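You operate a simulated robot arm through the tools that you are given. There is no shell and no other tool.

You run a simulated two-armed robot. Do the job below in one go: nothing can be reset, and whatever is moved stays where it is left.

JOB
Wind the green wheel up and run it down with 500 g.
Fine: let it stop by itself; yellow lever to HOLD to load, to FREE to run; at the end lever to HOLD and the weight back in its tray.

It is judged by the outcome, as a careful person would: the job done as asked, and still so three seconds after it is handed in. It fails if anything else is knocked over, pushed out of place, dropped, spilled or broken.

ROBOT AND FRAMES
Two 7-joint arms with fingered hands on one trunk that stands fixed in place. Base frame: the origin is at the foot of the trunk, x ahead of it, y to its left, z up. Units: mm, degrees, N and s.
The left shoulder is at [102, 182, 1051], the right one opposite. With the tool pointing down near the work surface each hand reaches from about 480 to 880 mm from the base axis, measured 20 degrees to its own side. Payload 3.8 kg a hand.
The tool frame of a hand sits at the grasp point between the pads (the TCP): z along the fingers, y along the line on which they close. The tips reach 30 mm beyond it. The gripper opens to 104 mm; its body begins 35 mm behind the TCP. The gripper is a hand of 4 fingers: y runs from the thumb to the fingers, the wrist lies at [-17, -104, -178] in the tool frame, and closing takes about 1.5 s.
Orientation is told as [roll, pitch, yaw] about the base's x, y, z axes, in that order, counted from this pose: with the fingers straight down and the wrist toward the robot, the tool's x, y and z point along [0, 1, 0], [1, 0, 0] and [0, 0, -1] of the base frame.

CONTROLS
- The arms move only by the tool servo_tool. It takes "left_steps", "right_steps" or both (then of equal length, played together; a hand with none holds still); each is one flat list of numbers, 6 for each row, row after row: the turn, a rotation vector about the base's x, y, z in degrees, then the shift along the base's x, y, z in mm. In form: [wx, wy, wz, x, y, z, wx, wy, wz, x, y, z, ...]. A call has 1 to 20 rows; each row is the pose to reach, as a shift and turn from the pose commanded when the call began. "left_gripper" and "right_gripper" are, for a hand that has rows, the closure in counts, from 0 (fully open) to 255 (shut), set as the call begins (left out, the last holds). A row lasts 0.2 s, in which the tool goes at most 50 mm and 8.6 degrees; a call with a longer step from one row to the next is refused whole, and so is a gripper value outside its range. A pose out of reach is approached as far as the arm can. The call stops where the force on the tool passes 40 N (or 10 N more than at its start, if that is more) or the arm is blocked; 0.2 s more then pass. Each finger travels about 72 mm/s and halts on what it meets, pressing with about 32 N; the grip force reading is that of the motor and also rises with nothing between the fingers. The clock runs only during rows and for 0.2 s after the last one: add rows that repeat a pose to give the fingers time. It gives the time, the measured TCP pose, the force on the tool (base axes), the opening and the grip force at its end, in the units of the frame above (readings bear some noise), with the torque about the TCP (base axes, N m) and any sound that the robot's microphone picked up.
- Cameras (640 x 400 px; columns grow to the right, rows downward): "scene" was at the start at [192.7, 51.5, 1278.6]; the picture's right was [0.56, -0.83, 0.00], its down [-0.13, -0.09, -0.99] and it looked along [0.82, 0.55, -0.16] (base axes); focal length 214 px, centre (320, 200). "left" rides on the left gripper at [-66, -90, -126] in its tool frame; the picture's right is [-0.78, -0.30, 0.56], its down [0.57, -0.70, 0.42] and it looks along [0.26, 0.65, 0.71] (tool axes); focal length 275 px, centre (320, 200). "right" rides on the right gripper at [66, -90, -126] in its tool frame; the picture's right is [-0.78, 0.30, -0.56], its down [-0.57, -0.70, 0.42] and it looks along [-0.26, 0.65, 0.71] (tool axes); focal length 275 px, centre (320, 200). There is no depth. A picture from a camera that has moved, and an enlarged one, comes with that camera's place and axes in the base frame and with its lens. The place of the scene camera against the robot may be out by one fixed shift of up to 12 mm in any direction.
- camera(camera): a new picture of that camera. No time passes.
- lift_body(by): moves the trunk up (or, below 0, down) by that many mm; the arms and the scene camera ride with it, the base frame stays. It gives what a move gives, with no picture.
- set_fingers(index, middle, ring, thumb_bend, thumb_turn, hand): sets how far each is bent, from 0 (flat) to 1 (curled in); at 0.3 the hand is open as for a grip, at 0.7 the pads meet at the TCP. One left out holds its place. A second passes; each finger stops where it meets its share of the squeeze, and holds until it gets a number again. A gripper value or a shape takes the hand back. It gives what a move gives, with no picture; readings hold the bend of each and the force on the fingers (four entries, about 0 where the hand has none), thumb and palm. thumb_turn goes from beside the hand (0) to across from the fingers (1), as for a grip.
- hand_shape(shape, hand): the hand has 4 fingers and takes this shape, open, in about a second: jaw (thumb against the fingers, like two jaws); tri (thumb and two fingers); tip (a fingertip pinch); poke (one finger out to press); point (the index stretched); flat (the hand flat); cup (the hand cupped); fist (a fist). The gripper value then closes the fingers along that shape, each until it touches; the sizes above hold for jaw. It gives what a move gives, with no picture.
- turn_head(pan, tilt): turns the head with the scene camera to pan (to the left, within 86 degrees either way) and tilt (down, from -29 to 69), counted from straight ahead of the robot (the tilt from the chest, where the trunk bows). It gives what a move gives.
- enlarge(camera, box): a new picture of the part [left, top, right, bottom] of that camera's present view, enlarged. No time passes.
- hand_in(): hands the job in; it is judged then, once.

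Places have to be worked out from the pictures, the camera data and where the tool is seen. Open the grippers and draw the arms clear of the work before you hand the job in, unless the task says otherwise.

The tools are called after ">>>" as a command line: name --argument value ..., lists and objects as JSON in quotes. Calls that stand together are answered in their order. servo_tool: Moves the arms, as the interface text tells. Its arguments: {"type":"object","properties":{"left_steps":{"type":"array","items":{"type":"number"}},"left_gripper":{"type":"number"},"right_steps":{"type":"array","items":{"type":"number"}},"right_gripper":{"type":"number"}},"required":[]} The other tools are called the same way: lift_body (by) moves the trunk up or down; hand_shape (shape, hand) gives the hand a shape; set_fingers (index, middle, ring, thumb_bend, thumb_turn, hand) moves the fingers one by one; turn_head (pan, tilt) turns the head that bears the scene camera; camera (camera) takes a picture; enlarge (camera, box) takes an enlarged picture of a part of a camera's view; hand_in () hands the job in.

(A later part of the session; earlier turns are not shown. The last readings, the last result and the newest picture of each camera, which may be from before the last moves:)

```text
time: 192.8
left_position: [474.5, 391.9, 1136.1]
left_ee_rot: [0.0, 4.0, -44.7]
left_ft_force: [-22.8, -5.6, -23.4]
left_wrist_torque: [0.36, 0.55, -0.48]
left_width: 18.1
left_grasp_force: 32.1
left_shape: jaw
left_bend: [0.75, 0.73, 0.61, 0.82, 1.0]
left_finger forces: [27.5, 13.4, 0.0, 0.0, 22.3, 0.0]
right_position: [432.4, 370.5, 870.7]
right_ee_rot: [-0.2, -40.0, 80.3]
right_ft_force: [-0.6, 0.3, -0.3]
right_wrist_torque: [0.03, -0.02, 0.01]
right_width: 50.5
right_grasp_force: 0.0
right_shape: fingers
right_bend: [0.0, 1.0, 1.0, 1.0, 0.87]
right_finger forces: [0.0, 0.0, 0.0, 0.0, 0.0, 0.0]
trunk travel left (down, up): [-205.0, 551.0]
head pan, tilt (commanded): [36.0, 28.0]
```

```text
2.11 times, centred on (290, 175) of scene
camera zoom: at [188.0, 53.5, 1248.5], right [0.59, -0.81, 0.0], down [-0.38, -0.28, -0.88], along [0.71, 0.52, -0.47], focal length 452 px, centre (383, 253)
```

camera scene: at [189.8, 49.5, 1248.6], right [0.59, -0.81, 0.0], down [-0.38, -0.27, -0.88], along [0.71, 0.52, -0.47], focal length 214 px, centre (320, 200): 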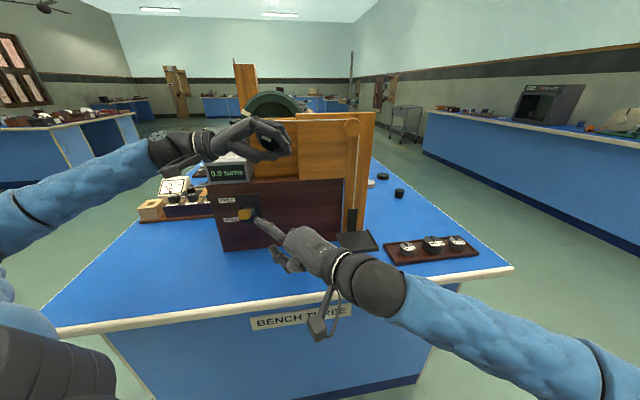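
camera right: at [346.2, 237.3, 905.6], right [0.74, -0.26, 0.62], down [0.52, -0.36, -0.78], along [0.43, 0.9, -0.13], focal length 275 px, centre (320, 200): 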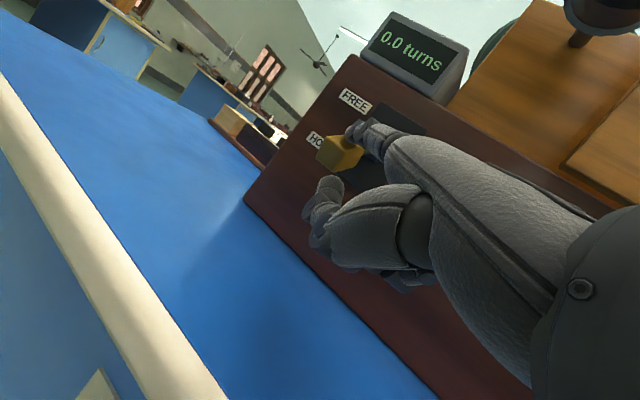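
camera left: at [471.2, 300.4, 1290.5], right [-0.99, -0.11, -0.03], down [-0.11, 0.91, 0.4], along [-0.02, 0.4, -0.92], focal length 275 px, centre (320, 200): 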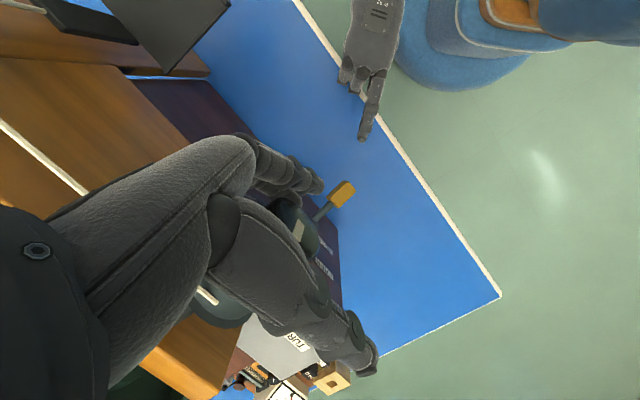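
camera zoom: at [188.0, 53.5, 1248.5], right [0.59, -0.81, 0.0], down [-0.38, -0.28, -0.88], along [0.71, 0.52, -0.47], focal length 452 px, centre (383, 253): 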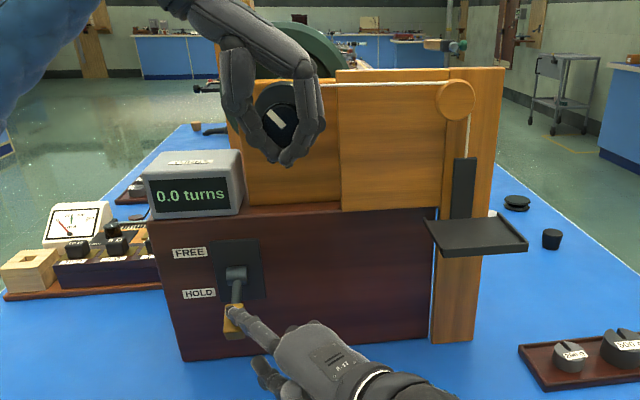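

HOLD is set. The wheel met its end stop after about 35° more: the knob mark tilts 35° and the turning torque rose, so it is fully wound at about 1.1 turns. I open the left hand, back it out and park it up to the left; the right finger withdraws from the lever.

>>> servo_tool --left_steps '[0, 0, 0, 0, 0, 0, 0, 0, 0, 0, 0, 0, 0, 0, 0, 0, 0, 0, 0, 0, 0, 0, 0, 0, 0, 0, 0, 0, 0, 0, 0, 0, 0, 0, 0, 0, 0, 0, 0, 0, 0, 5, 0, 0, 0, -15, -15, 8, 0, 0, 0, -30, -30, 8, 0, 0, 0, -45, -45, 8, 0, 0, 0, -62, -62, 8, 0, 0, 0, -75, -70, 30, 0, 0, 0, -85, -60, 60, 0, 0, 0, -95, -40, 90, 0, 0, 0, -100, -15, 120, 0, 0, 0, -100, 15, 140, 0, 0, 0, -100, 45, 160, 0, 0, 0, -100, 60, 170, 0, 0, 0, -100, 60, 170]' --left_gripper 0 --right_steps '[0, 0, 0, 0, 0, 6, 0, 0, 0, -4, -14, 6, 0, 0, 0, -8, -28, 6, 0, 0, 0, -12, -44, 6, 0, 0, 0, -16, -60, 6, 0, 0, 0, -19, -74, 6, 0, 0, 0, -19, -80, 15, 0, 0, 0, -19, -85, 25, 0, 0, 0, -19, -90, 25, 0, 0, 0, -19, -90, 25, 0, 0, 0, -19, -90, 25, 0, 0, 0, -19, -90, 25, 0, 0, 0, -19, -90, 25, 0, 0, 0, -19, -90, 25, 0, 0, 0, -19, -90, 25, 0, 0, 0, -19, -90, 25, 0, 0, 0, -19, -90, 25, 0, 0, 0, -19, -90, 25, 0, 0, 0, -19, -90, 25]'

>>> camera --camera "scene"

>>> enlarge --camera "scene" --box '[190, 80, 390, 270]'

```text
time: 196.8
left_position: [399.1, 433.6, 1283.5]
left_ee_rot: [0.0, 3.6, -44.6]
left_ft_force: [-0.4, -1.2, -0.3]
left_wrist_torque: [-0.02, -0.01, 0.02]
left_width: 103.9
left_grasp_force: 0.0
left_shape: jaw
left_bend: [0.3, 0.3, 0.3, 0.3, 0.97]
left_finger forces: [0.1, 0.0, 0.1, 0.1, 0.0, 0.0]
left hand out of reach, approached as far as the arm can: row 17, 18, 19
right_position: [418.6, 280.7, 894.1]
right_ee_rot: [0.0, -40.0, 80.1]
right_ft_force: [-0.1, 0.1, 0.7]
right_wrist_torque: [-0.03, -0.03, 0.02]
right_width: 50.6
right_grasp_force: 0.1
right_shape: fingers
right_bend: [0.0, 1.0, 1.0, 1.0, 0.87]
right_finger forces: [0.1, 0.0, 0.0, 0.0, 0.0, 0.0]
trunk travel left (down, up): [-205.0, 551.0]
head pan, tilt (commanded): [36.0, 28.0]
```

```text
taken
camera scene: at [189.9, 53.1, 1248.2], right [0.59, -0.81, 0.0], down [-0.38, -0.28, -0.88], along [0.71, 0.52, -0.47], focal length 214 px, centre (320, 200)
```

scene: 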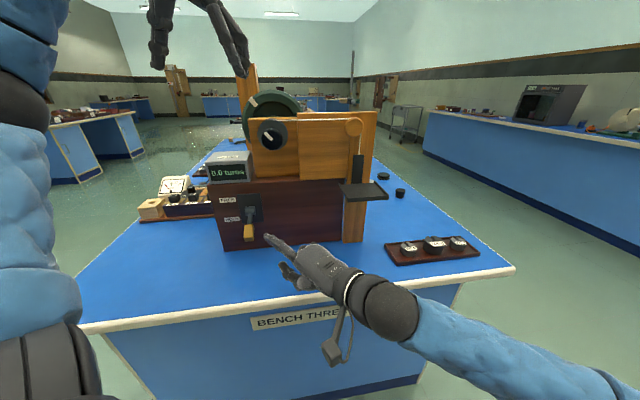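

```text
2.11 times, centred on (290, 175) of scene
camera zoom: at [189.9, 53.1, 1248.2], right [0.59, -0.81, 0.0], down [-0.38, -0.28, -0.88], along [0.71, 0.52, -0.47], focal length 452 px, centre (383, 253)
```

zoom: 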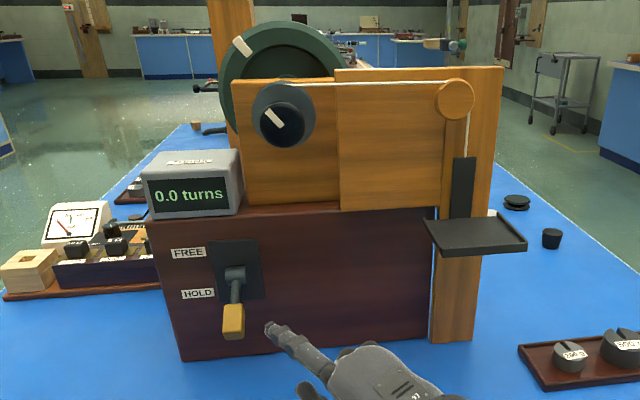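

The wheel is held fully wound, with 0.0 turns on the counter. Next is the weight: I bring the right hand back to fingers-down on its own side and return it to the jaw shape.

>>> servo_tool --right_steps '[-4.2, 3, -6, 8, -25, 5, -8.5, 5.9, -12, 18, -52, 10, -12.7, 8.9, -18, 30, -80, 16, -16.9, 11.9, -24, 42, -108, 22, -21.1, 14.8, -29.9, 54, -136, 28, -25.4, 17.8, -35.9, 66, -164, 34, -29.6, 20.7, -41.9, 80, -195, 40, -33.8, 23.7, -47.9, 95, -227, 46, -33.8, 23.7, -47.9, 110, -260, 52, -33.8, 23.7, -47.9, 126, -300, 59, -33.8, 23.7, -47.9, 141, -341, 66, -33.8, 23.7, -47.9, 141, -341, 66]'

>>> hand_shape --shape "jaw" --hand "right"

>>> camera --camera "scene"

```text
time: 199.4
left_position: [398.3, 433.8, 1283.0]
left_ee_rot: [0.0, 3.7, -44.6]
left_ft_force: [-0.8, 0.2, 0.3]
left_wrist_torque: [0.01, -0.01, 0.0]
left_width: 103.6
left_grasp_force: 0.1
left_shape: jaw
left_bend: [0.3, 0.3, 0.3, 0.3, 0.97]
left_finger forces: [0.1, 0.0, 0.0, 0.0, 0.0, 0.1]
right_position: [560.0, -63.8, 963.0]
right_ee_rot: [0.0, 0.0, 30.1]
right_ft_force: [0.1, 0.5, -0.4]
right_wrist_torque: [-0.02, 0.0, -0.01]
right_width: 50.6
right_grasp_force: 0.1
right_shape: fingers
right_bend: [0.0, 1.0, 1.0, 1.0, 0.87]
right_finger forces: [0.0, 0.0, 0.0, 0.1, 0.0, 0.0]
trunk travel left (down, up): [-205.0, 551.0]
head pan, tilt (commanded): [36.0, 28.0]
```

```text
time: 200.3
left_position: [398.7, 434.2, 1282.2]
left_ee_rot: [-0.1, 3.7, -44.6]
left_ft_force: [-0.1, 0.2, 0.6]
left_wrist_torque: [0.0, -0.03, -0.03]
left_width: 103.7
left_grasp_force: 0.1
left_shape: jaw
left_bend: [0.3, 0.3, 0.3, 0.3, 0.97]
left_finger forces: [0.1, 0.0, 0.0, 0.0, 0.1, 0.0]
right_position: [560.2, -63.2, 962.4]
right_ee_rot: [0.0, -0.1, 30.2]
right_ft_force: [-0.2, 0.5, -0.4]
right_wrist_torque: [-0.01, 0.02, -0.01]
right_width: 104.0
right_grasp_force: 0.0
right_shape: jaw
right_bend: [0.3, 0.3, 0.3, 0.3, 0.97]
right_finger forces: [0.0, 0.0, 0.0, 0.0, 0.0, 0.0]
trunk travel left (down, up): [-205.0, 551.0]
head pan, tilt (commanded): [36.0, 28.0]
```

```text
taken
camera scene: at [189.7, 52.8, 1248.3], right [0.59, -0.81, 0.0], down [-0.38, -0.28, -0.88], along [0.71, 0.52, -0.47], focal length 214 px, centre (320, 200)
```

scene: 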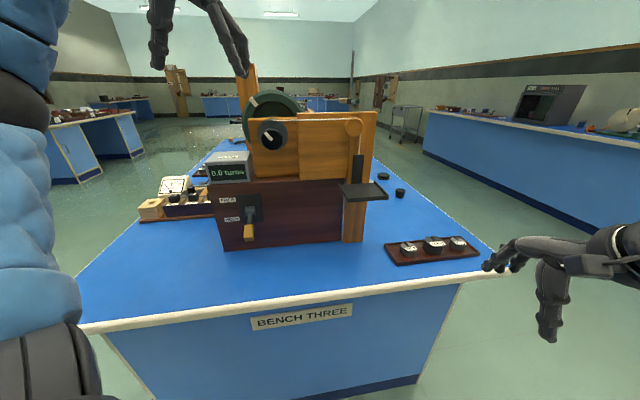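

The jaw is open and fingers-down. I move it above the weight tray and take a picture with the right camera to locate the 500 g weight precisely.

>>> servo_tool --right_steps '[0, 0, 0, 30, 19, 0, 0, 0, 0, 60, 38, 0, 0, 0, 0, 90, 57, 0, 0, 0, 0, 120, 76, 0, 0, 0, 0, 150, 95, 0, 0, 0, 0, 180, 113, 0, 0, 0, 0, 180, 113, 0]'

>>> camera --camera "right"

>>> enlarge --camera "scene" --box '[370, 190, 520, 290]'

```text
time: 201.9
left_position: [398.6, 432.7, 1282.9]
left_ee_rot: [0.0, 3.9, -44.6]
left_ft_force: [-0.1, -0.6, -0.1]
left_wrist_torque: [0.04, 0.01, -0.01]
left_width: 103.9
left_grasp_force: 0.0
left_shape: jaw
left_bend: [0.3, 0.3, 0.3, 0.3, 0.97]
left_finger forces: [0.0, 0.1, 0.0, 0.1, 0.0, 0.0]
right_position: [739.7, 51.9, 961.0]
right_ee_rot: [0.0, 0.0, 30.0]
right_ft_force: [0.8, -0.6, 0.0]
right_wrist_torque: [-0.04, 0.0, 0.02]
right_width: 103.8
right_grasp_force: 0.0
right_shape: jaw
right_bend: [0.3, 0.3, 0.3, 0.3, 0.97]
right_finger forces: [0.0, 0.1, 0.0, 0.0, 0.0, 0.0]
trunk travel left (down, up): [-205.0, 551.0]
head pan, tilt (commanded): [36.0, 28.0]
```

```text
taken
camera right: at [628.5, 63.7, 1087.1], right [0.65, -0.52, 0.56], down [-0.32, -0.85, -0.43], along [0.69, 0.1, -0.71], focal length 275 px, centre (320, 200)
```

right: 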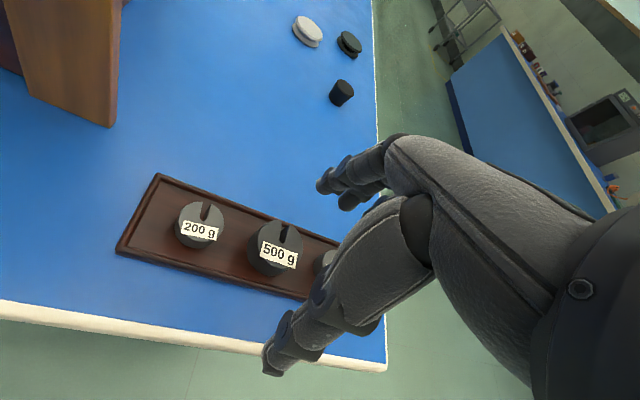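

```text
4.00 times, centred on (445, 240) of scene
camera zoom: at [189.8, 52.2, 1248.3], right [0.59, -0.81, 0.0], down [-0.38, -0.28, -0.88], along [0.71, 0.52, -0.47], focal length 858 px, centre (-180, 40)
```

zoom: 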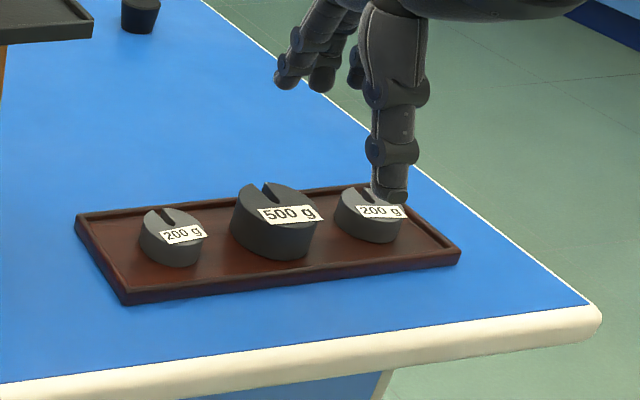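

I enlarge the right camera's view of the 500 g weight.

>>> enlarge --camera "right" --box '[200, 180, 360, 300]'

```text
3.33 times, centred on (280, 240) of right
camera zoom: at [628.5, 63.7, 1087.1], right [0.65, -0.52, 0.56], down [-0.32, -0.85, -0.43], along [0.69, 0.1, -0.71], focal length 918 px, centre (453, 67)
```

zoom: 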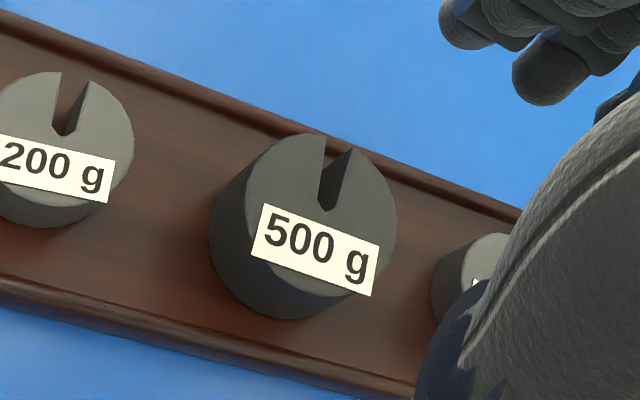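

The weight's top centre is about [771.5, 73.5, 861], roughly 46 mm across. I move over it and descend so the fingertips stop about 826 mm high, above the tray rim.

>>> servo_tool --right_steps '[0, 0, 0, 11, 7, -5, 0, 0, 0, 22, 14, -12, 0, 0, 0, 31.8, 21.6, -20, 0, 0, 0, 31.8, 21.6, -35, 0, 0, 0, 31.8, 21.6, -50, 0, 0, 0, 31.8, 21.6, -65, 0, 0, 0, 31.8, 21.6, -80, 0, 0, 0, 31.8, 21.6, -90, 0, 0, 0, 31.8, 21.6, -98, 0, 0, 0, 31.8, 21.6, -104, 0, 0, 0, 31.8, 21.6, -104]'

>>> camera --camera "right"

>>> enlarge --camera "scene" --box '[370, 190, 520, 290]'

```text
time: 204.3
left_position: [396.8, 434.5, 1283.6]
left_ee_rot: [0.0, 3.6, -44.6]
left_ft_force: [-0.7, -0.8, 0.4]
left_wrist_torque: [0.02, -0.01, 0.01]
left_width: 103.6
left_grasp_force: 0.1
left_shape: jaw
left_bend: [0.3, 0.3, 0.3, 0.3, 0.97]
left_finger forces: [0.0, 0.1, 0.1, 0.1, 0.1, 0.0]
right_position: [748.0, 70.8, 864.5]
right_ee_rot: [-0.1, -0.5, 30.2]
right_ft_force: [-4.4, 3.7, 16.3]
right_wrist_torque: [0.41, -0.8, 0.22]
right_width: 102.7
right_grasp_force: 0.1
right_shape: jaw
right_bend: [0.3, 0.3, 0.3, 0.3, 0.97]
right_finger forces: [0.1, 16.1, 0.1, 0.0, 0.0, 0.0]
right hand out of reach, approached as far as the arm can: row 1, 2, 3, 4, 5, 6, 7, 8, 9, 10, 11
trunk travel left (down, up): [-205.0, 551.0]
head pan, tilt (commanded): [36.0, 28.0]
```

```text
taken
camera right: at [636.7, 81.8, 990.2], right [0.64, -0.52, 0.56], down [-0.32, -0.85, -0.43], along [0.7, 0.1, -0.71], focal length 275 px, centre (320, 200)
```

right: 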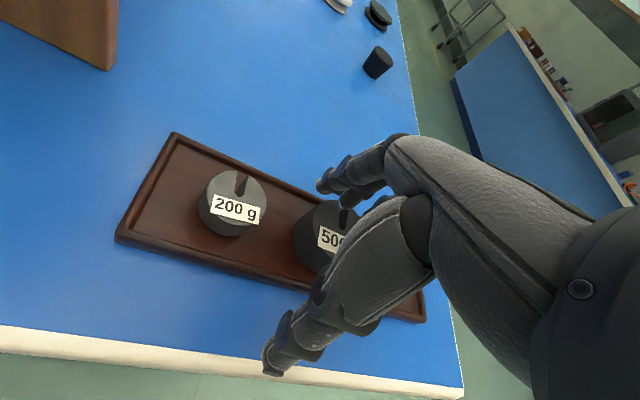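

```text
4.00 times, centred on (445, 240) of scene
camera zoom: at [187.4, 53.4, 1249.0], right [0.59, -0.81, 0.0], down [-0.38, -0.28, -0.88], along [0.71, 0.52, -0.47], focal length 858 px, centre (-180, 40)
```

zoom: 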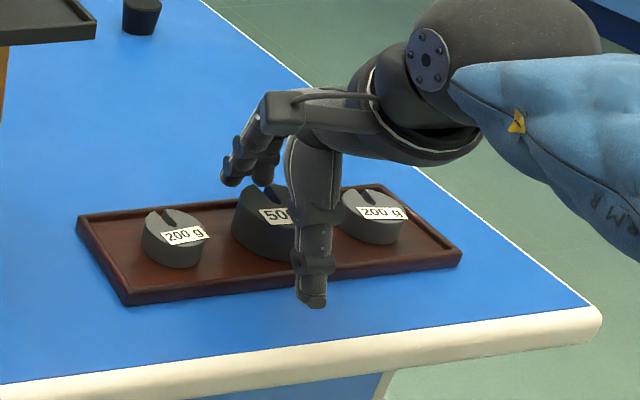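

The hand stopped 23 mm short and a finger is pressing on the weight's top (16 N), so I raise the hand straight up at once.

>>> servo_tool --right_steps '[0, 0, 0, 0, 0, 20, 0, 0, 0, -3, 0, 45, 0, 0, 0, -8, -3, 75, 0, 0, 0, -15, -8, 100, 0, 0, 0, -15, -8, 100]'

>>> enlarge --camera "scene" --box '[370, 190, 520, 290]'

>>> camera --camera "right"

```text
time: 205.5
left_position: [399.4, 433.3, 1283.9]
left_ee_rot: [-0.1, 3.7, -44.6]
left_ft_force: [-0.9, 0.1, 0.1]
left_wrist_torque: [0.04, 0.0, -0.04]
left_width: 103.8
left_grasp_force: 0.0
left_shape: jaw
left_bend: [0.3, 0.3, 0.3, 0.3, 0.97]
left_finger forces: [0.0, 0.1, 0.1, 0.1, 0.0, 0.0]
right_position: [736.0, 61.0, 963.5]
right_ee_rot: [0.0, 0.0, 30.0]
right_ft_force: [0.0, 0.1, 0.3]
right_wrist_torque: [-0.01, 0.0, -0.01]
right_width: 103.7
right_grasp_force: 0.1
right_shape: jaw
right_bend: [0.3, 0.3, 0.3, 0.3, 0.97]
right_finger forces: [0.0, 0.0, 0.0, 0.1, 0.0, 0.0]
trunk travel left (down, up): [-205.0, 551.0]
head pan, tilt (commanded): [36.0, 28.0]
```

```text
4.00 times, centred on (445, 240) of scene
camera zoom: at [190.0, 53.1, 1248.2], right [0.59, -0.81, 0.0], down [-0.38, -0.28, -0.88], along [0.71, 0.52, -0.47], focal length 858 px, centre (-180, 40)
```

zoom: 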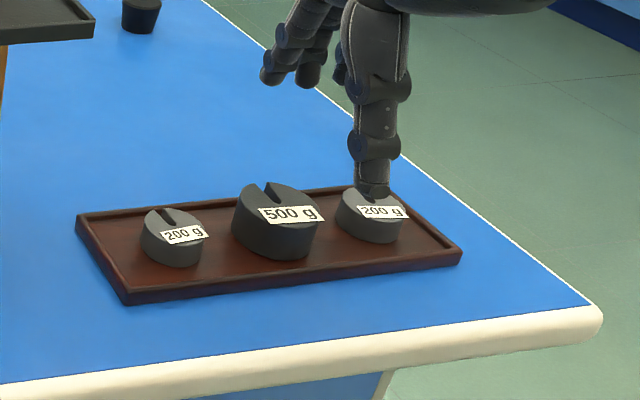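

```text
taken
camera right: at [624.7, 73.4, 1089.0], right [0.65, -0.52, 0.56], down [-0.32, -0.85, -0.42], along [0.69, 0.1, -0.71], focal length 275 px, centre (320, 200)
```

right: 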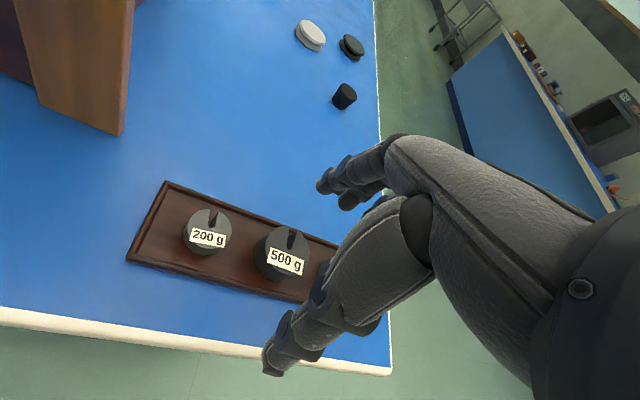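

The weight has not moved. The shoulder is too far back, so I raise the right hand and then lower the trunk by 100 mm to bring the shoulder forward and down.

>>> servo_tool --right_steps '[0, 0, 0, 0, 0, 30, 0, 0, 0, 0, 0, 60, 0, 0, 0, 0, 0, 90, 0, 0, 0, 0, 0, 120, 0, 0, 0, 0, 0, 120]'

>>> lift_body --by -100

>>> camera --camera "scene"

>>> camera --camera "right"

```text
time: 206.7
left_position: [396.5, 434.6, 1283.1]
left_ee_rot: [0.0, 3.6, -44.6]
left_ft_force: [0.7, 1.0, 0.3]
left_wrist_torque: [0.0, -0.01, 0.0]
left_width: 103.6
left_grasp_force: 0.1
left_shape: jaw
left_bend: [0.3, 0.3, 0.3, 0.3, 0.97]
left_finger forces: [0.1, 0.1, 0.0, 0.1, 0.0, 0.1]
right_position: [716.7, 54.4, 1075.5]
right_ee_rot: [-0.1, -0.1, 30.0]
right_ft_force: [-0.1, 0.4, -0.4]
right_wrist_torque: [-0.03, -0.03, -0.01]
right_width: 103.9
right_grasp_force: 0.0
right_shape: jaw
right_bend: [0.3, 0.3, 0.3, 0.3, 0.97]
right_finger forces: [0.1, 0.1, 0.0, 0.1, 0.0, 0.0]
right hand out of reach, approached as far as the arm can: row 3, 4, 5
trunk travel left (down, up): [-205.0, 551.0]
head pan, tilt (commanded): [36.0, 28.0]
```

```text
time: 207.6
left_position: [443.3, 430.7, 1194.3]
left_ee_rot: [-2.7, 5.1, -44.7]
left_ft_force: [2.3, 7.3, 10.3]
left_wrist_torque: [-0.22, -0.47, 0.34]
left_width: 102.1
left_grasp_force: 0.1
left_shape: jaw
left_bend: [0.3, 0.32, 0.3, 0.3, 0.97]
left_finger forces: [7.9, 10.5, 0.1, 0.0, 0.0, 0.0]
right_position: [720.1, 52.7, 995.8]
right_ee_rot: [0.3, 0.6, 30.0]
right_ft_force: [0.1, 0.5, 0.0]
right_wrist_torque: [-0.01, -0.01, 0.01]
right_width: 103.7
right_grasp_force: 0.1
right_shape: jaw
right_bend: [0.3, 0.3, 0.3, 0.3, 0.97]
right_finger forces: [0.0, 0.0, 0.0, 0.0, 0.0, 0.1]
trunk travel left (down, up): [-134.0, 622.0]
head pan, tilt (commanded): [36.0, 28.0]
stopped: the force on the tool passed its limit at 69 N (the readings are from after the stop); the commanded pose is now the measured one
```

```text
taken
camera scene: at [227.8, 53.3, 1174.1], right [0.59, -0.81, 0.0], down [-0.38, -0.28, -0.88], along [0.71, 0.52, -0.47], focal length 214 px, centre (320, 200)
```

scene: 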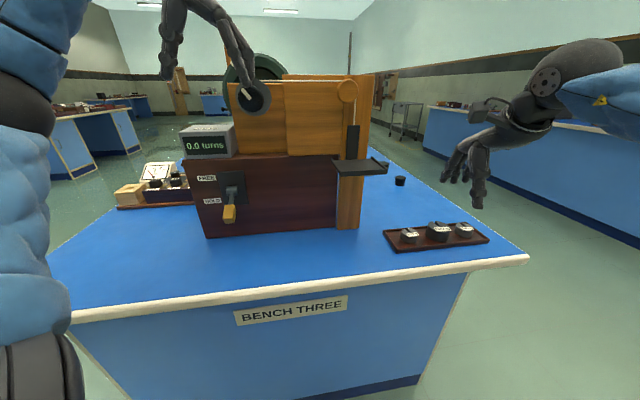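

```text
taken
camera right: at [609.8, 65.4, 1122.8], right [0.65, -0.52, 0.55], down [-0.33, -0.85, -0.42], along [0.69, 0.09, -0.72], focal length 275 px, centre (320, 200)
```

right: 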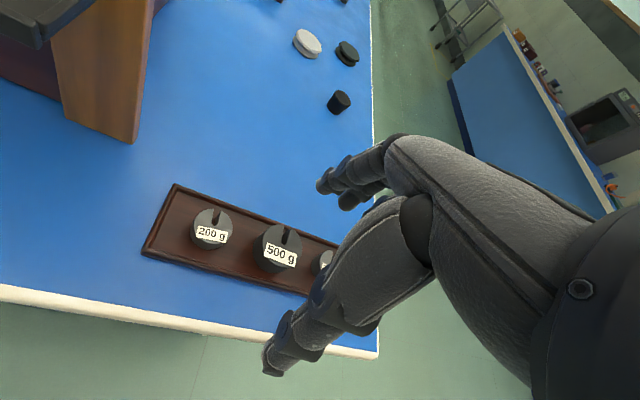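

Lowering the trunk dragged the left hand, which was at its reach limit, forward onto the drum or knob, and the move stopped. I lift the left hand straight up and back right away.

>>> servo_tool --left_steps '[0, 0, 0, 0, 0, 15, 0, 0, 0, -5, 0, 35, 0, 0, 0, -20, 5, 60, 0, 0, 0, -40, 10, 85, 0, 0, 0, -60, 15, 100, 0, 0, 0, -70, 20, 105, 0, 0, 0, -70, 20, 105]'

>>> camera --camera "scene"

>>> enlarge --camera "scene" --box '[160, 60, 400, 260]'

```text
time: 209.2
left_position: [426.5, 384.4, 1218.4]
left_ee_rot: [-2.9, 5.4, -44.8]
left_ft_force: [-0.1, 0.1, -0.8]
left_wrist_torque: [-0.01, -0.01, 0.06]
left_width: 103.5
left_grasp_force: 0.0
left_shape: jaw
left_bend: [0.3, 0.3, 0.3, 0.3, 0.97]
left_finger forces: [0.0, 0.0, 0.1, 0.0, 0.1, 0.0]
left hand out of reach, approached as far as the arm can: row 1, 2, 3, 4, 5, 6, 7
right_position: [719.4, 52.7, 994.6]
right_ee_rot: [0.4, 0.5, 30.0]
right_ft_force: [-0.6, -0.2, -0.2]
right_wrist_torque: [-0.03, 0.0, 0.01]
right_width: 104.0
right_grasp_force: 0.1
right_shape: jaw
right_bend: [0.3, 0.3, 0.3, 0.3, 0.97]
right_finger forces: [0.1, 0.1, 0.1, 0.1, 0.1, 0.0]
trunk travel left (down, up): [-134.0, 622.0]
head pan, tilt (commanded): [36.0, 28.0]
```

```text
taken
camera scene: at [228.5, 52.7, 1174.3], right [0.59, -0.81, 0.0], down [-0.38, -0.28, -0.88], along [0.71, 0.52, -0.47], focal length 214 px, centre (320, 200)
```

scene: 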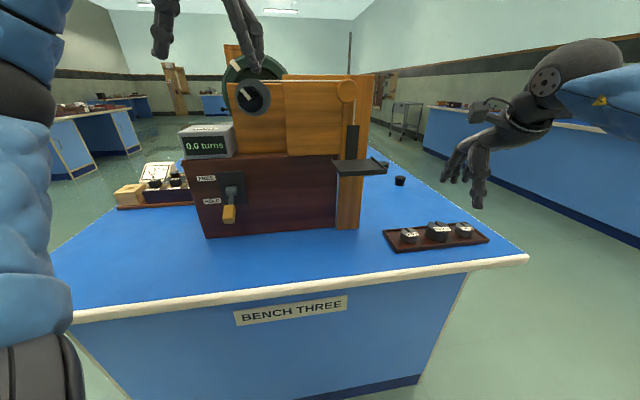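

```text
2.00 times, centred on (280, 160) of scene
camera zoom: at [228.5, 52.7, 1174.3], right [0.59, -0.81, 0.0], down [-0.38, -0.28, -0.88], along [0.71, 0.52, -0.47], focal length 429 px, centre (400, 280)
```

zoom: 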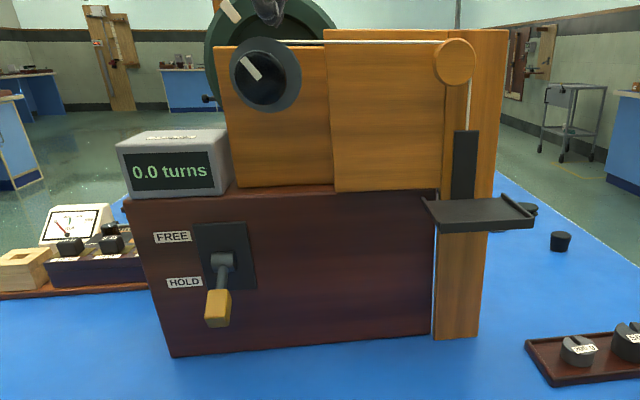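

The apparatus looks untouched: lever at HOLD, mark and pan unchanged, counter 0.0. I move the left hand away from the apparatus and lower it to a comfortable parking place in free air.

>>> servo_tool --left_steps '[0, 0, 0, -12, -12, 0, 0, 0, 0, -25, -25, 0, 0, 0, 0, -40, -40, 0, 0, 0, 0, -55, -50, 0, 0, 0, 0, -70, -45, -15, 0, 0, 0, -85, -30, -30, 0, 0, 0, -95, -15, -50, 0, 0, 0, -100, 0, -70, 0, 0, 0, -100, 15, -90, 0, 0, 0, -100, 15, -90]'

>>> camera --camera "scene"

```text
time: 211.4
left_position: [336.8, 397.7, 1127.3]
left_ee_rot: [-2.9, 5.2, -44.8]
left_ft_force: [0.7, -0.2, -0.2]
left_wrist_torque: [-0.01, 0.02, 0.02]
left_width: 103.9
left_grasp_force: 0.0
left_shape: jaw
left_bend: [0.3, 0.3, 0.3, 0.3, 0.97]
left_finger forces: [0.0, 0.0, 0.0, 0.1, 0.1, 0.0]
left hand out of reach, approached as far as the arm can: row 6, 7, 8, 9, 10
right_position: [719.4, 53.2, 996.1]
right_ee_rot: [0.3, 0.5, 30.0]
right_ft_force: [0.4, 0.4, -0.9]
right_wrist_torque: [-0.01, -0.02, 0.01]
right_width: 103.8
right_grasp_force: 0.1
right_shape: jaw
right_bend: [0.3, 0.3, 0.3, 0.3, 0.97]
right_finger forces: [0.1, 0.1, 0.0, 0.1, 0.0, 0.0]
trunk travel left (down, up): [-134.0, 622.0]
head pan, tilt (commanded): [36.0, 28.0]
```

```text
taken
camera scene: at [228.6, 52.8, 1174.3], right [0.59, -0.81, 0.0], down [-0.38, -0.28, -0.88], along [0.71, 0.52, -0.47], focal length 214 px, centre (320, 200)
```

scene: 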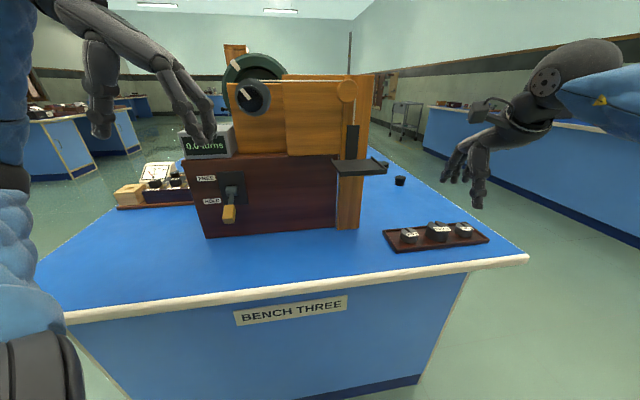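

The left hand is parked clear. The right shoulder is now about 38 mm further forward, so I move the right hand over the weight at a safe height and check that it gets there.

>>> servo_tool --right_steps '[0, 0, 0, 13, 5, -10, 0, 0, 0, 26, 10, -20, 0, 0, 0, 39, 15, -30, 0, 0, 0, 52, 20.3, -45, 0, 0, 0, 52, 20.3, -60, 0, 0, 0, 52, 20.3, -70, 0, 0, 0, 52, 20.3, -70]'

>>> camera --camera "right"

>>> enlarge --camera "scene" --box '[370, 170, 520, 270]'

```text
time: 213.0
left_position: [337.9, 398.7, 1125.3]
left_ee_rot: [-2.9, 5.3, -44.8]
left_ft_force: [0.4, -0.4, 0.2]
left_wrist_torque: [0.0, 0.02, 0.0]
left_width: 103.7
left_grasp_force: 0.1
left_shape: jaw
left_bend: [0.3, 0.3, 0.3, 0.3, 0.97]
left_finger forces: [0.0, 0.0, 0.0, 0.1, 0.0, 0.0]
right_position: [761.6, 70.6, 930.3]
right_ee_rot: [0.3, 0.5, 30.0]
right_ft_force: [-0.7, -0.3, -0.7]
right_wrist_torque: [-0.02, 0.02, 0.03]
right_width: 103.9
right_grasp_force: 0.0
right_shape: jaw
right_bend: [0.3, 0.3, 0.3, 0.3, 0.97]
right_finger forces: [0.0, 0.0, 0.0, 0.0, 0.1, 0.0]
right hand out of reach, approached as far as the arm can: row 3, 4, 5, 6, 7
trunk travel left (down, up): [-134.0, 622.0]
head pan, tilt (commanded): [36.0, 28.0]
```

```text
taken
camera right: at [651.9, 82.5, 1057.5], right [0.65, -0.52, 0.55], down [-0.33, -0.85, -0.42], along [0.69, 0.09, -0.72], focal length 275 px, centre (320, 200)
```

right: 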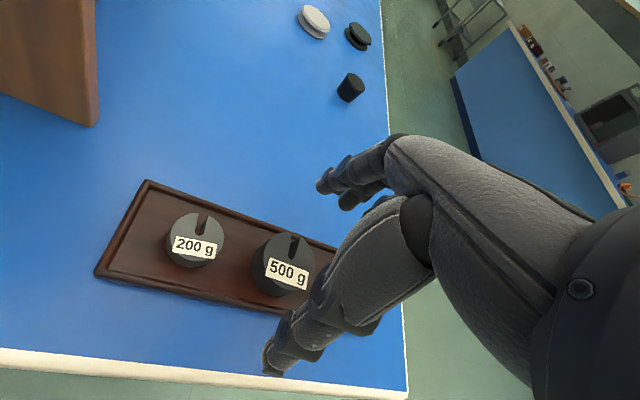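

```text
4.00 times, centred on (445, 220) of scene
camera zoom: at [228.7, 52.8, 1174.3], right [0.59, -0.81, 0.0], down [-0.38, -0.28, -0.88], along [0.71, 0.52, -0.47], focal length 858 px, centre (-180, 120)
```

zoom: 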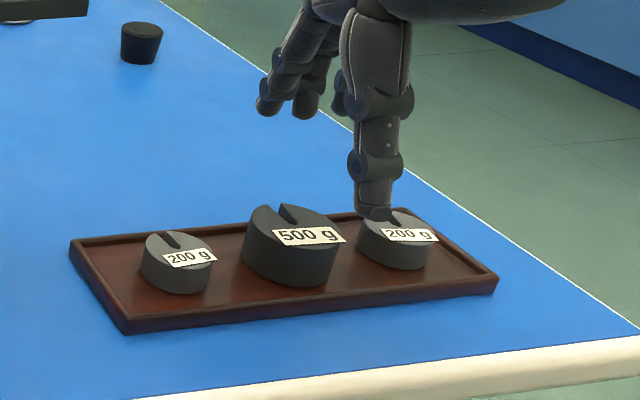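

The hand is still 10 mm short. I raise the right hand by 60 mm, lower the trunk another 50 mm and try again.

>>> servo_tool --right_steps '[0, 0, 0, 0, 0, 20, 0, 0, 0, -3, 0, 40, 0, 0, 0, -6, -2, 60, 0, 0, 0, -6, -2, 60]'

>>> lift_body --by -50

>>> camera --camera "scene"

```text
time: 214.0
left_position: [335.9, 398.2, 1126.4]
left_ee_rot: [-2.9, 5.2, -44.8]
left_ft_force: [0.2, 0.3, 0.3]
left_wrist_torque: [0.0, 0.0, 0.03]
left_width: 103.7
left_grasp_force: 0.1
left_shape: jaw
left_bend: [0.3, 0.3, 0.3, 0.3, 0.97]
left_finger forces: [0.0, 0.0, 0.0, 0.0, 0.0, 0.0]
right_position: [749.7, 61.8, 981.4]
right_ee_rot: [0.3, 0.6, 30.0]
right_ft_force: [-0.1, 0.2, -0.1]
right_wrist_torque: [-0.02, 0.05, 0.03]
right_width: 103.8
right_grasp_force: 0.0
right_shape: jaw
right_bend: [0.3, 0.3, 0.3, 0.3, 0.97]
right_finger forces: [0.0, 0.1, 0.0, 0.1, 0.0, 0.0]
right hand out of reach, approached as far as the arm can: row 1, 2, 3, 4
trunk travel left (down, up): [-134.0, 622.0]
head pan, tilt (commanded): [36.0, 28.0]
```

```text
time: 215.0
left_position: [363.9, 395.3, 1063.9]
left_ee_rot: [-5.1, 7.3, -45.1]
left_ft_force: [-0.2, -0.9, -0.2]
left_wrist_torque: [-0.03, -0.05, -0.01]
left_width: 103.7
left_grasp_force: 0.0
left_shape: jaw
left_bend: [0.3, 0.3, 0.3, 0.3, 0.97]
left_finger forces: [0.0, 0.1, 0.1, 0.0, 0.0, 0.0]
right_position: [748.6, 61.9, 932.6]
right_ee_rot: [0.3, 0.5, 30.1]
right_ft_force: [-1.2, 0.8, 0.0]
right_wrist_torque: [0.01, 0.01, 0.0]
right_width: 103.9
right_grasp_force: 0.0
right_shape: jaw
right_bend: [0.3, 0.3, 0.3, 0.3, 0.97]
right_finger forces: [0.0, 0.0, 0.0, 0.0, 0.0, 0.0]
trunk travel left (down, up): [-84.0, 672.0]
head pan, tilt (commanded): [36.0, 28.0]
```

```text
taken
camera scene: at [258.0, 52.8, 1121.6], right [0.59, -0.81, 0.0], down [-0.38, -0.28, -0.88], along [0.71, 0.52, -0.47], focal length 214 px, centre (320, 200)
```

scene: 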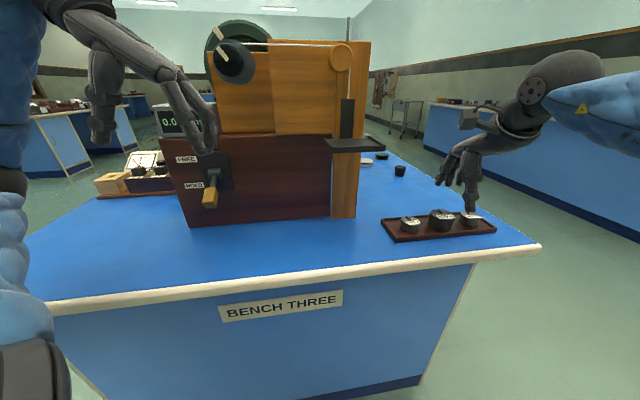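

The shoulder moved forward another 29 mm. I move the right hand over the weight and verify the position before descending.

>>> servo_tool --right_steps '[0, 0, 0, 8, 4, -2, 0, 0, 0, 16, 8, -4, 0, 0, 0, 23, 11.6, -6, 0, 0, 0, 23, 11.6, -12, 0, 0, 0, 23, 11.6, -12]'

>>> camera --camera "right"

>>> enlarge --camera "right" --box '[200, 180, 360, 300]'

>>> enlarge --camera "scene" --box '[370, 150, 520, 250]'

```text
time: 216.2
left_position: [363.3, 395.8, 1063.8]
left_ee_rot: [-5.1, 7.4, -45.1]
left_ft_force: [1.0, -0.6, 0.0]
left_wrist_torque: [-0.03, -0.02, 0.01]
left_width: 103.8
left_grasp_force: 0.1
left_shape: jaw
left_bend: [0.3, 0.3, 0.3, 0.3, 0.97]
left_finger forces: [0.1, 0.1, 0.0, 0.0, 0.0, 0.1]
right_position: [773.1, 72.1, 920.6]
right_ee_rot: [0.3, 0.5, 30.1]
right_ft_force: [-0.8, -0.1, 0.7]
right_wrist_torque: [0.02, 0.0, 0.0]
right_width: 104.2
right_grasp_force: 0.0
right_shape: jaw
right_bend: [0.3, 0.3, 0.3, 0.3, 0.97]
right_finger forces: [0.1, 0.1, 0.1, 0.0, 0.0, 0.1]
right hand out of reach, approached as far as the arm can: row 3
trunk travel left (down, up): [-84.0, 672.0]
head pan, tilt (commanded): [36.0, 28.0]
```

```text
taken
camera right: at [663.3, 84.8, 1046.7], right [0.65, -0.52, 0.55], down [-0.33, -0.85, -0.42], along [0.69, 0.09, -0.72], focal length 275 px, centre (320, 200)
```

right: 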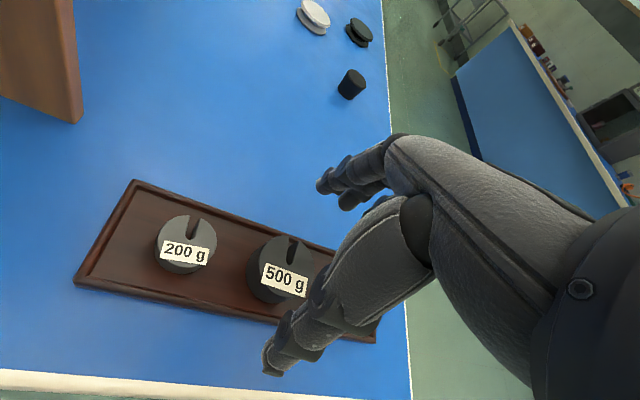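

```text
3.33 times, centred on (280, 240) of right
camera zoom: at [663.3, 84.8, 1046.7], right [0.65, -0.52, 0.55], down [-0.33, -0.85, -0.42], along [0.69, 0.09, -0.72], focal length 918 px, centre (453, 67)
```

zoom: 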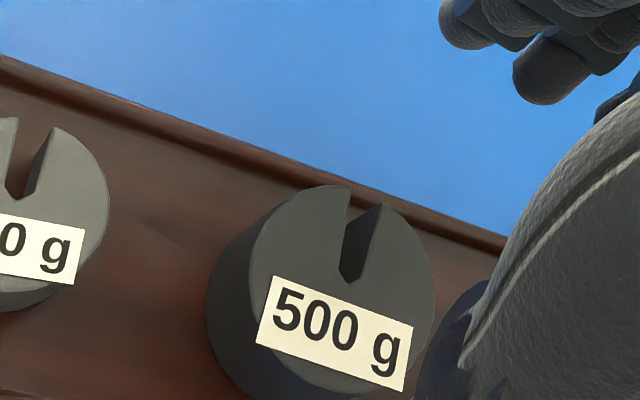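

```text
4.00 times, centred on (445, 200) of scene
camera zoom: at [258.9, 52.9, 1121.2], right [0.59, -0.81, 0.0], down [-0.38, -0.28, -0.88], along [0.71, 0.52, -0.47], focal length 858 px, centre (-180, 200)
```

zoom: 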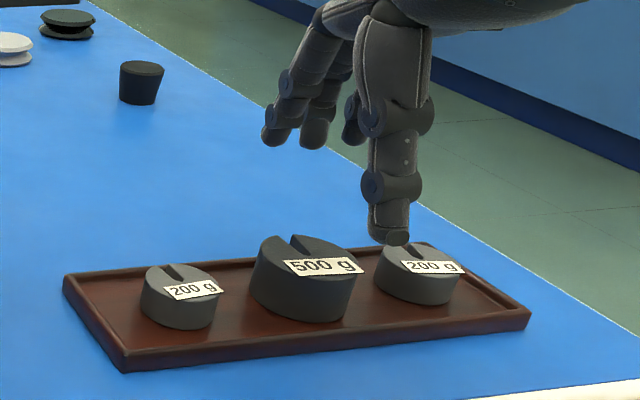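

The weight axis lies within about 3 mm of the tool axis. I descend 62 mm, correcting that small offset, so the pads sit on the upper part of the weight.

>>> servo_tool --right_steps '[0, 0, 0, 1, 2, -12, 0, 0, 0, 1, 2, -24, 0, 0, 0, 1, 2, -36, 0, 0, 0, 1, 2, -46, 0, 0, 0, 1, 2, -54, 0, 0, 0, 1, 2, -62, 0, 0, 0, 1, 2, -62]'

>>> camera --camera "right"

>>> enlarge --camera "scene" --box '[370, 150, 520, 250]'

```text
time: 217.8
left_position: [364.1, 395.9, 1063.8]
left_ee_rot: [-5.2, 7.4, -45.1]
left_ft_force: [0.2, 0.9, 0.3]
left_wrist_torque: [-0.02, -0.02, 0.0]
left_width: 103.6
left_grasp_force: 0.0
left_shape: jaw
left_bend: [0.3, 0.3, 0.3, 0.3, 0.97]
left_finger forces: [0.1, 0.0, 0.0, 0.0, 0.0, 0.0]
right_position: [775.8, 75.7, 856.5]
right_ee_rot: [0.3, 0.7, 30.1]
right_ft_force: [0.0, -0.1, 0.5]
right_wrist_torque: [0.02, 0.02, 0.03]
right_width: 103.9
right_grasp_force: 0.1
right_shape: jaw
right_bend: [0.3, 0.3, 0.3, 0.3, 0.97]
right_finger forces: [0.1, 0.1, 0.0, 0.0, 0.0, 0.0]
trunk travel left (down, up): [-84.0, 672.0]
head pan, tilt (commanded): [36.0, 28.0]
```

```text
taken
camera right: at [665.3, 87.1, 983.9], right [0.65, -0.52, 0.55], down [-0.33, -0.85, -0.42], along [0.69, 0.09, -0.72], focal length 275 px, centre (320, 200)
```

right: 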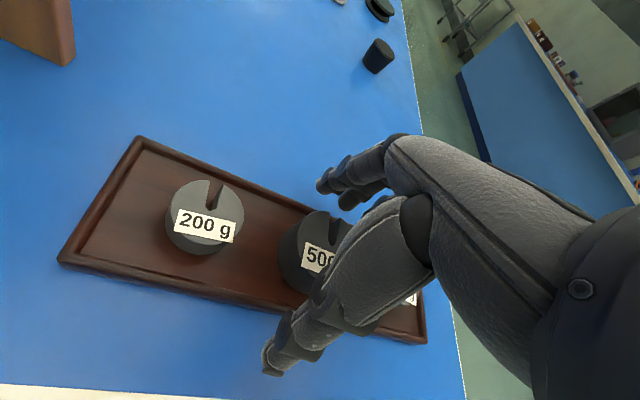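

```text
4.00 times, centred on (445, 200) of scene
camera zoom: at [258.9, 52.9, 1121.2], right [0.59, -0.81, 0.0], down [-0.38, -0.28, -0.88], along [0.71, 0.52, -0.47], focal length 858 px, centre (-180, 200)
```

zoom: 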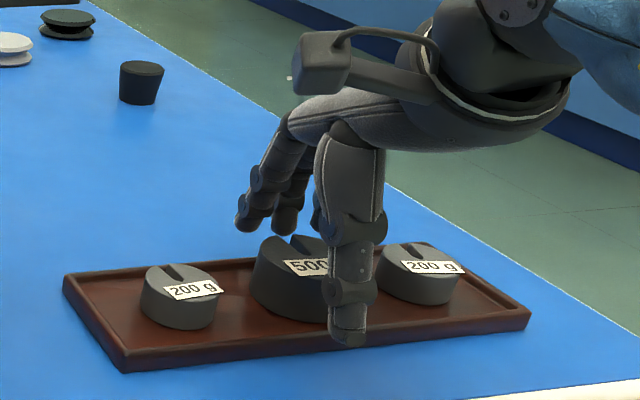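

Thumb and fingers straddle the weight without contact. I close the grip.

>>> servo_tool --right_steps '[0, 0, 0, 0, 0, 0, 0, 0, 0, 0, 0, 0, 0, 0, 0, 0, 0, 0, 0, 0, 0, 0, 0, 0, 0, 0, 0, 0, 0, 0, 0, 0, 0, 0, 0, 0, 0, 0, 0, 0, 0, 0, 0, 0, 0, 0, 0, 0]' --right_gripper 255

>>> camera --camera "right"

>>> enlarge --camera "scene" --box '[370, 150, 520, 250]'

```text
time: 219.6
left_position: [364.3, 396.1, 1062.8]
left_ee_rot: [-5.1, 7.4, -45.1]
left_ft_force: [-0.3, -0.8, -0.1]
left_wrist_torque: [0.0, 0.02, -0.02]
left_width: 103.7
left_grasp_force: 0.0
left_shape: jaw
left_bend: [0.3, 0.3, 0.3, 0.3, 0.97]
left_finger forces: [0.0, 0.1, 0.1, 0.0, 0.0, 0.0]
right_position: [775.7, 74.8, 856.9]
right_ee_rot: [0.4, 0.8, 30.0]
right_ft_force: [-1.0, 0.0, -1.0]
right_wrist_torque: [0.01, 0.01, 0.03]
right_width: 44.6
right_grasp_force: 31.6
right_shape: jaw
right_bend: [0.73, 0.37, 0.4, 0.74, 1.0]
right_finger forces: [14.6, 9.1, 2.1, 0.0, 26.8, 0.0]
trunk travel left (down, up): [-84.0, 672.0]
head pan, tilt (commanded): [36.0, 28.0]
```

```text
taken
camera right: at [665.5, 87.1, 984.0], right [0.65, -0.52, 0.55], down [-0.33, -0.85, -0.42], along [0.68, 0.09, -0.72], focal length 275 px, centre (320, 200)
```

right: 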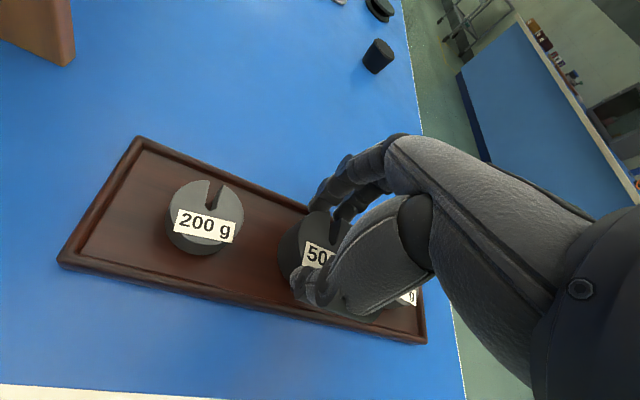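

```text
4.00 times, centred on (445, 200) of scene
camera zoom: at [259.0, 53.0, 1121.1], right [0.59, -0.81, 0.0], down [-0.38, -0.28, -0.88], along [0.71, 0.52, -0.47], focal length 858 px, centre (-180, 200)
```

zoom: 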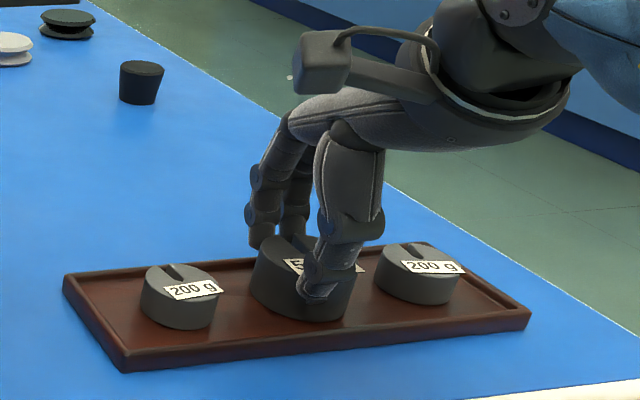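

The grip reads 44.6 mm with 27 N on the thumb. I lift gently by 20 mm and check that the weight comes up level.

>>> servo_tool --right_steps '[0, 0, 0, 0, 0, 4, 0, 0, 0, 0, 0, 10, 0, 0, 0, 0, 0, 20, 0, 0, 0, 0, 0, 20, 0, 0, 0, 0, 0, 20]'

>>> enlarge --camera "scene" --box '[370, 150, 520, 250]'

>>> enlarge --camera "right" --box '[240, 150, 440, 350]'

```text
time: 220.8
left_position: [365.4, 396.3, 1063.7]
left_ee_rot: [-5.1, 7.4, -45.1]
left_ft_force: [-0.6, -0.1, 0.1]
left_wrist_torque: [0.03, 0.01, -0.03]
left_width: 103.6
left_grasp_force: 0.0
left_shape: jaw
left_bend: [0.3, 0.3, 0.3, 0.3, 0.97]
left_finger forces: [0.0, 0.1, 0.1, 0.0, 0.1, 0.0]
right_position: [774.4, 75.0, 876.9]
right_ee_rot: [0.3, 0.6, 30.0]
right_ft_force: [0.9, -0.7, -4.2]
right_wrist_torque: [0.01, 0.1, -0.02]
right_width: 44.5
right_grasp_force: 32.3
right_shape: jaw
right_bend: [0.73, 0.37, 0.4, 0.74, 1.0]
right_finger forces: [14.8, 9.4, 2.5, 0.1, 26.4, 0.1]
trunk travel left (down, up): [-84.0, 672.0]
head pan, tilt (commanded): [36.0, 28.0]
```

```text
4.00 times, centred on (445, 200) of scene
camera zoom: at [259.5, 52.9, 1121.0], right [0.59, -0.81, 0.0], down [-0.38, -0.28, -0.88], along [0.71, 0.52, -0.47], focal length 858 px, centre (-180, 200)
```

zoom: 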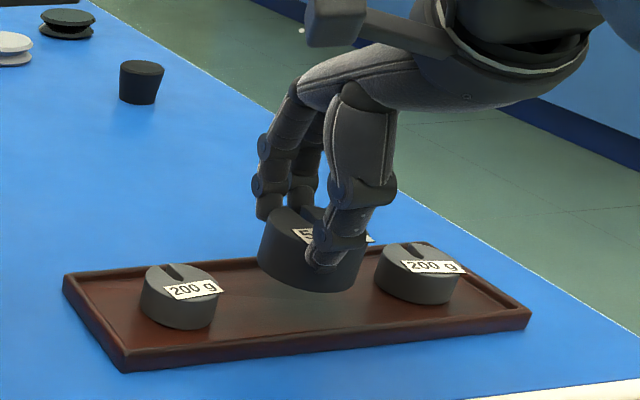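

```text
2.00 times, centred on (340, 250) of right
camera zoom: at [666.2, 87.4, 1004.2], right [0.65, -0.52, 0.55], down [-0.33, -0.85, -0.42], along [0.68, 0.09, -0.72], focal length 551 px, centre (280, 100)
```

zoom: 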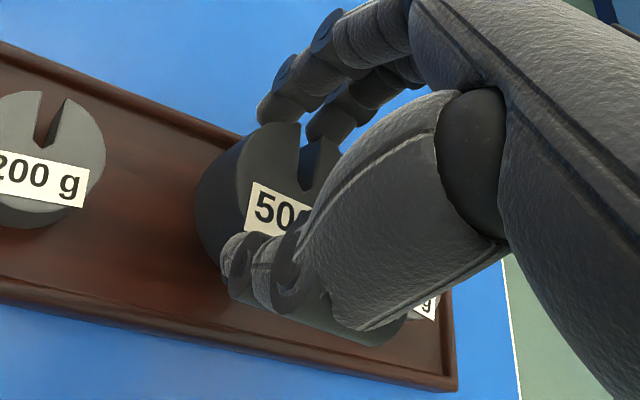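

The weight hangs level and free. I lift it clear, draw it back towards the robot, and then raise the trunk by 170 mm for the height of the raised pan.

>>> servo_tool --right_steps '[0, 0, 0, 0, 0, 15, 0, 0, 0, 0, 0, 30, 0, 0, 0, 0, 0, 45, 0, 0, 0, -12, -4, 53, 0, 0, 0, -28, -9, 53, 0, 0, 0, -48, -16, 53, 0, 0, 0, -70, -24, 53, 0, 0, 0, -92, -32, 53, 0, 0, 0, -114, -40, 53, 0, 0, 0, -114, -40, 53]'

>>> lift_body --by 171

>>> camera --camera "scene"

```text
time: 223.0
left_position: [364.7, 396.2, 1063.1]
left_ee_rot: [-5.2, 7.4, -45.0]
left_ft_force: [0.4, 0.0, 1.0]
left_wrist_torque: [0.01, -0.03, 0.03]
left_width: 103.6
left_grasp_force: 0.0
left_shape: jaw
left_bend: [0.3, 0.3, 0.3, 0.3, 0.97]
left_finger forces: [0.1, 0.1, 0.0, 0.0, 0.1, 0.0]
right_position: [659.3, 34.8, 929.2]
right_ee_rot: [0.3, 0.6, 30.0]
right_ft_force: [-0.3, -0.1, -5.3]
right_wrist_torque: [-0.04, 0.06, -0.03]
right_width: 44.4
right_grasp_force: 32.8
right_shape: jaw
right_bend: [0.73, 0.37, 0.4, 0.75, 1.0]
right_finger forces: [14.8, 9.5, 3.0, 0.1, 26.4, 0.0]
trunk travel left (down, up): [-84.0, 672.0]
head pan, tilt (commanded): [36.0, 28.0]
```

```text
time: 224.9
left_position: [365.1, 395.3, 1233.9]
left_ee_rot: [-5.3, 7.5, -45.2]
left_ft_force: [0.6, 0.2, -0.5]
left_wrist_torque: [-0.02, 0.03, 0.02]
left_width: 103.9
left_grasp_force: 0.1
left_shape: jaw
left_bend: [0.3, 0.3, 0.3, 0.3, 0.97]
left_finger forces: [0.1, 0.0, 0.1, 0.0, 0.0, 0.0]
right_position: [661.0, 34.1, 1100.6]
right_ee_rot: [0.4, 0.6, 29.9]
right_ft_force: [-0.7, -0.1, -6.4]
right_wrist_torque: [-0.03, 0.07, 0.02]
right_width: 44.4
right_grasp_force: 32.3
right_shape: jaw
right_bend: [0.73, 0.37, 0.4, 0.75, 1.0]
right_finger forces: [14.7, 9.6, 3.2, 0.0, 26.4, 0.0]
trunk travel left (down, up): [-255.0, 501.0]
head pan, tilt (commanded): [36.0, 28.0]
```

```text
taken
camera scene: at [166.6, 53.1, 1299.8], right [0.59, -0.81, 0.0], down [-0.38, -0.28, -0.88], along [0.71, 0.52, -0.47], focal length 214 px, centre (320, 200)
```

scene: 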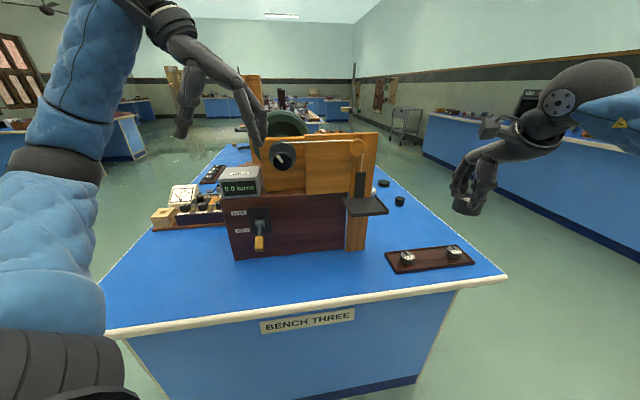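

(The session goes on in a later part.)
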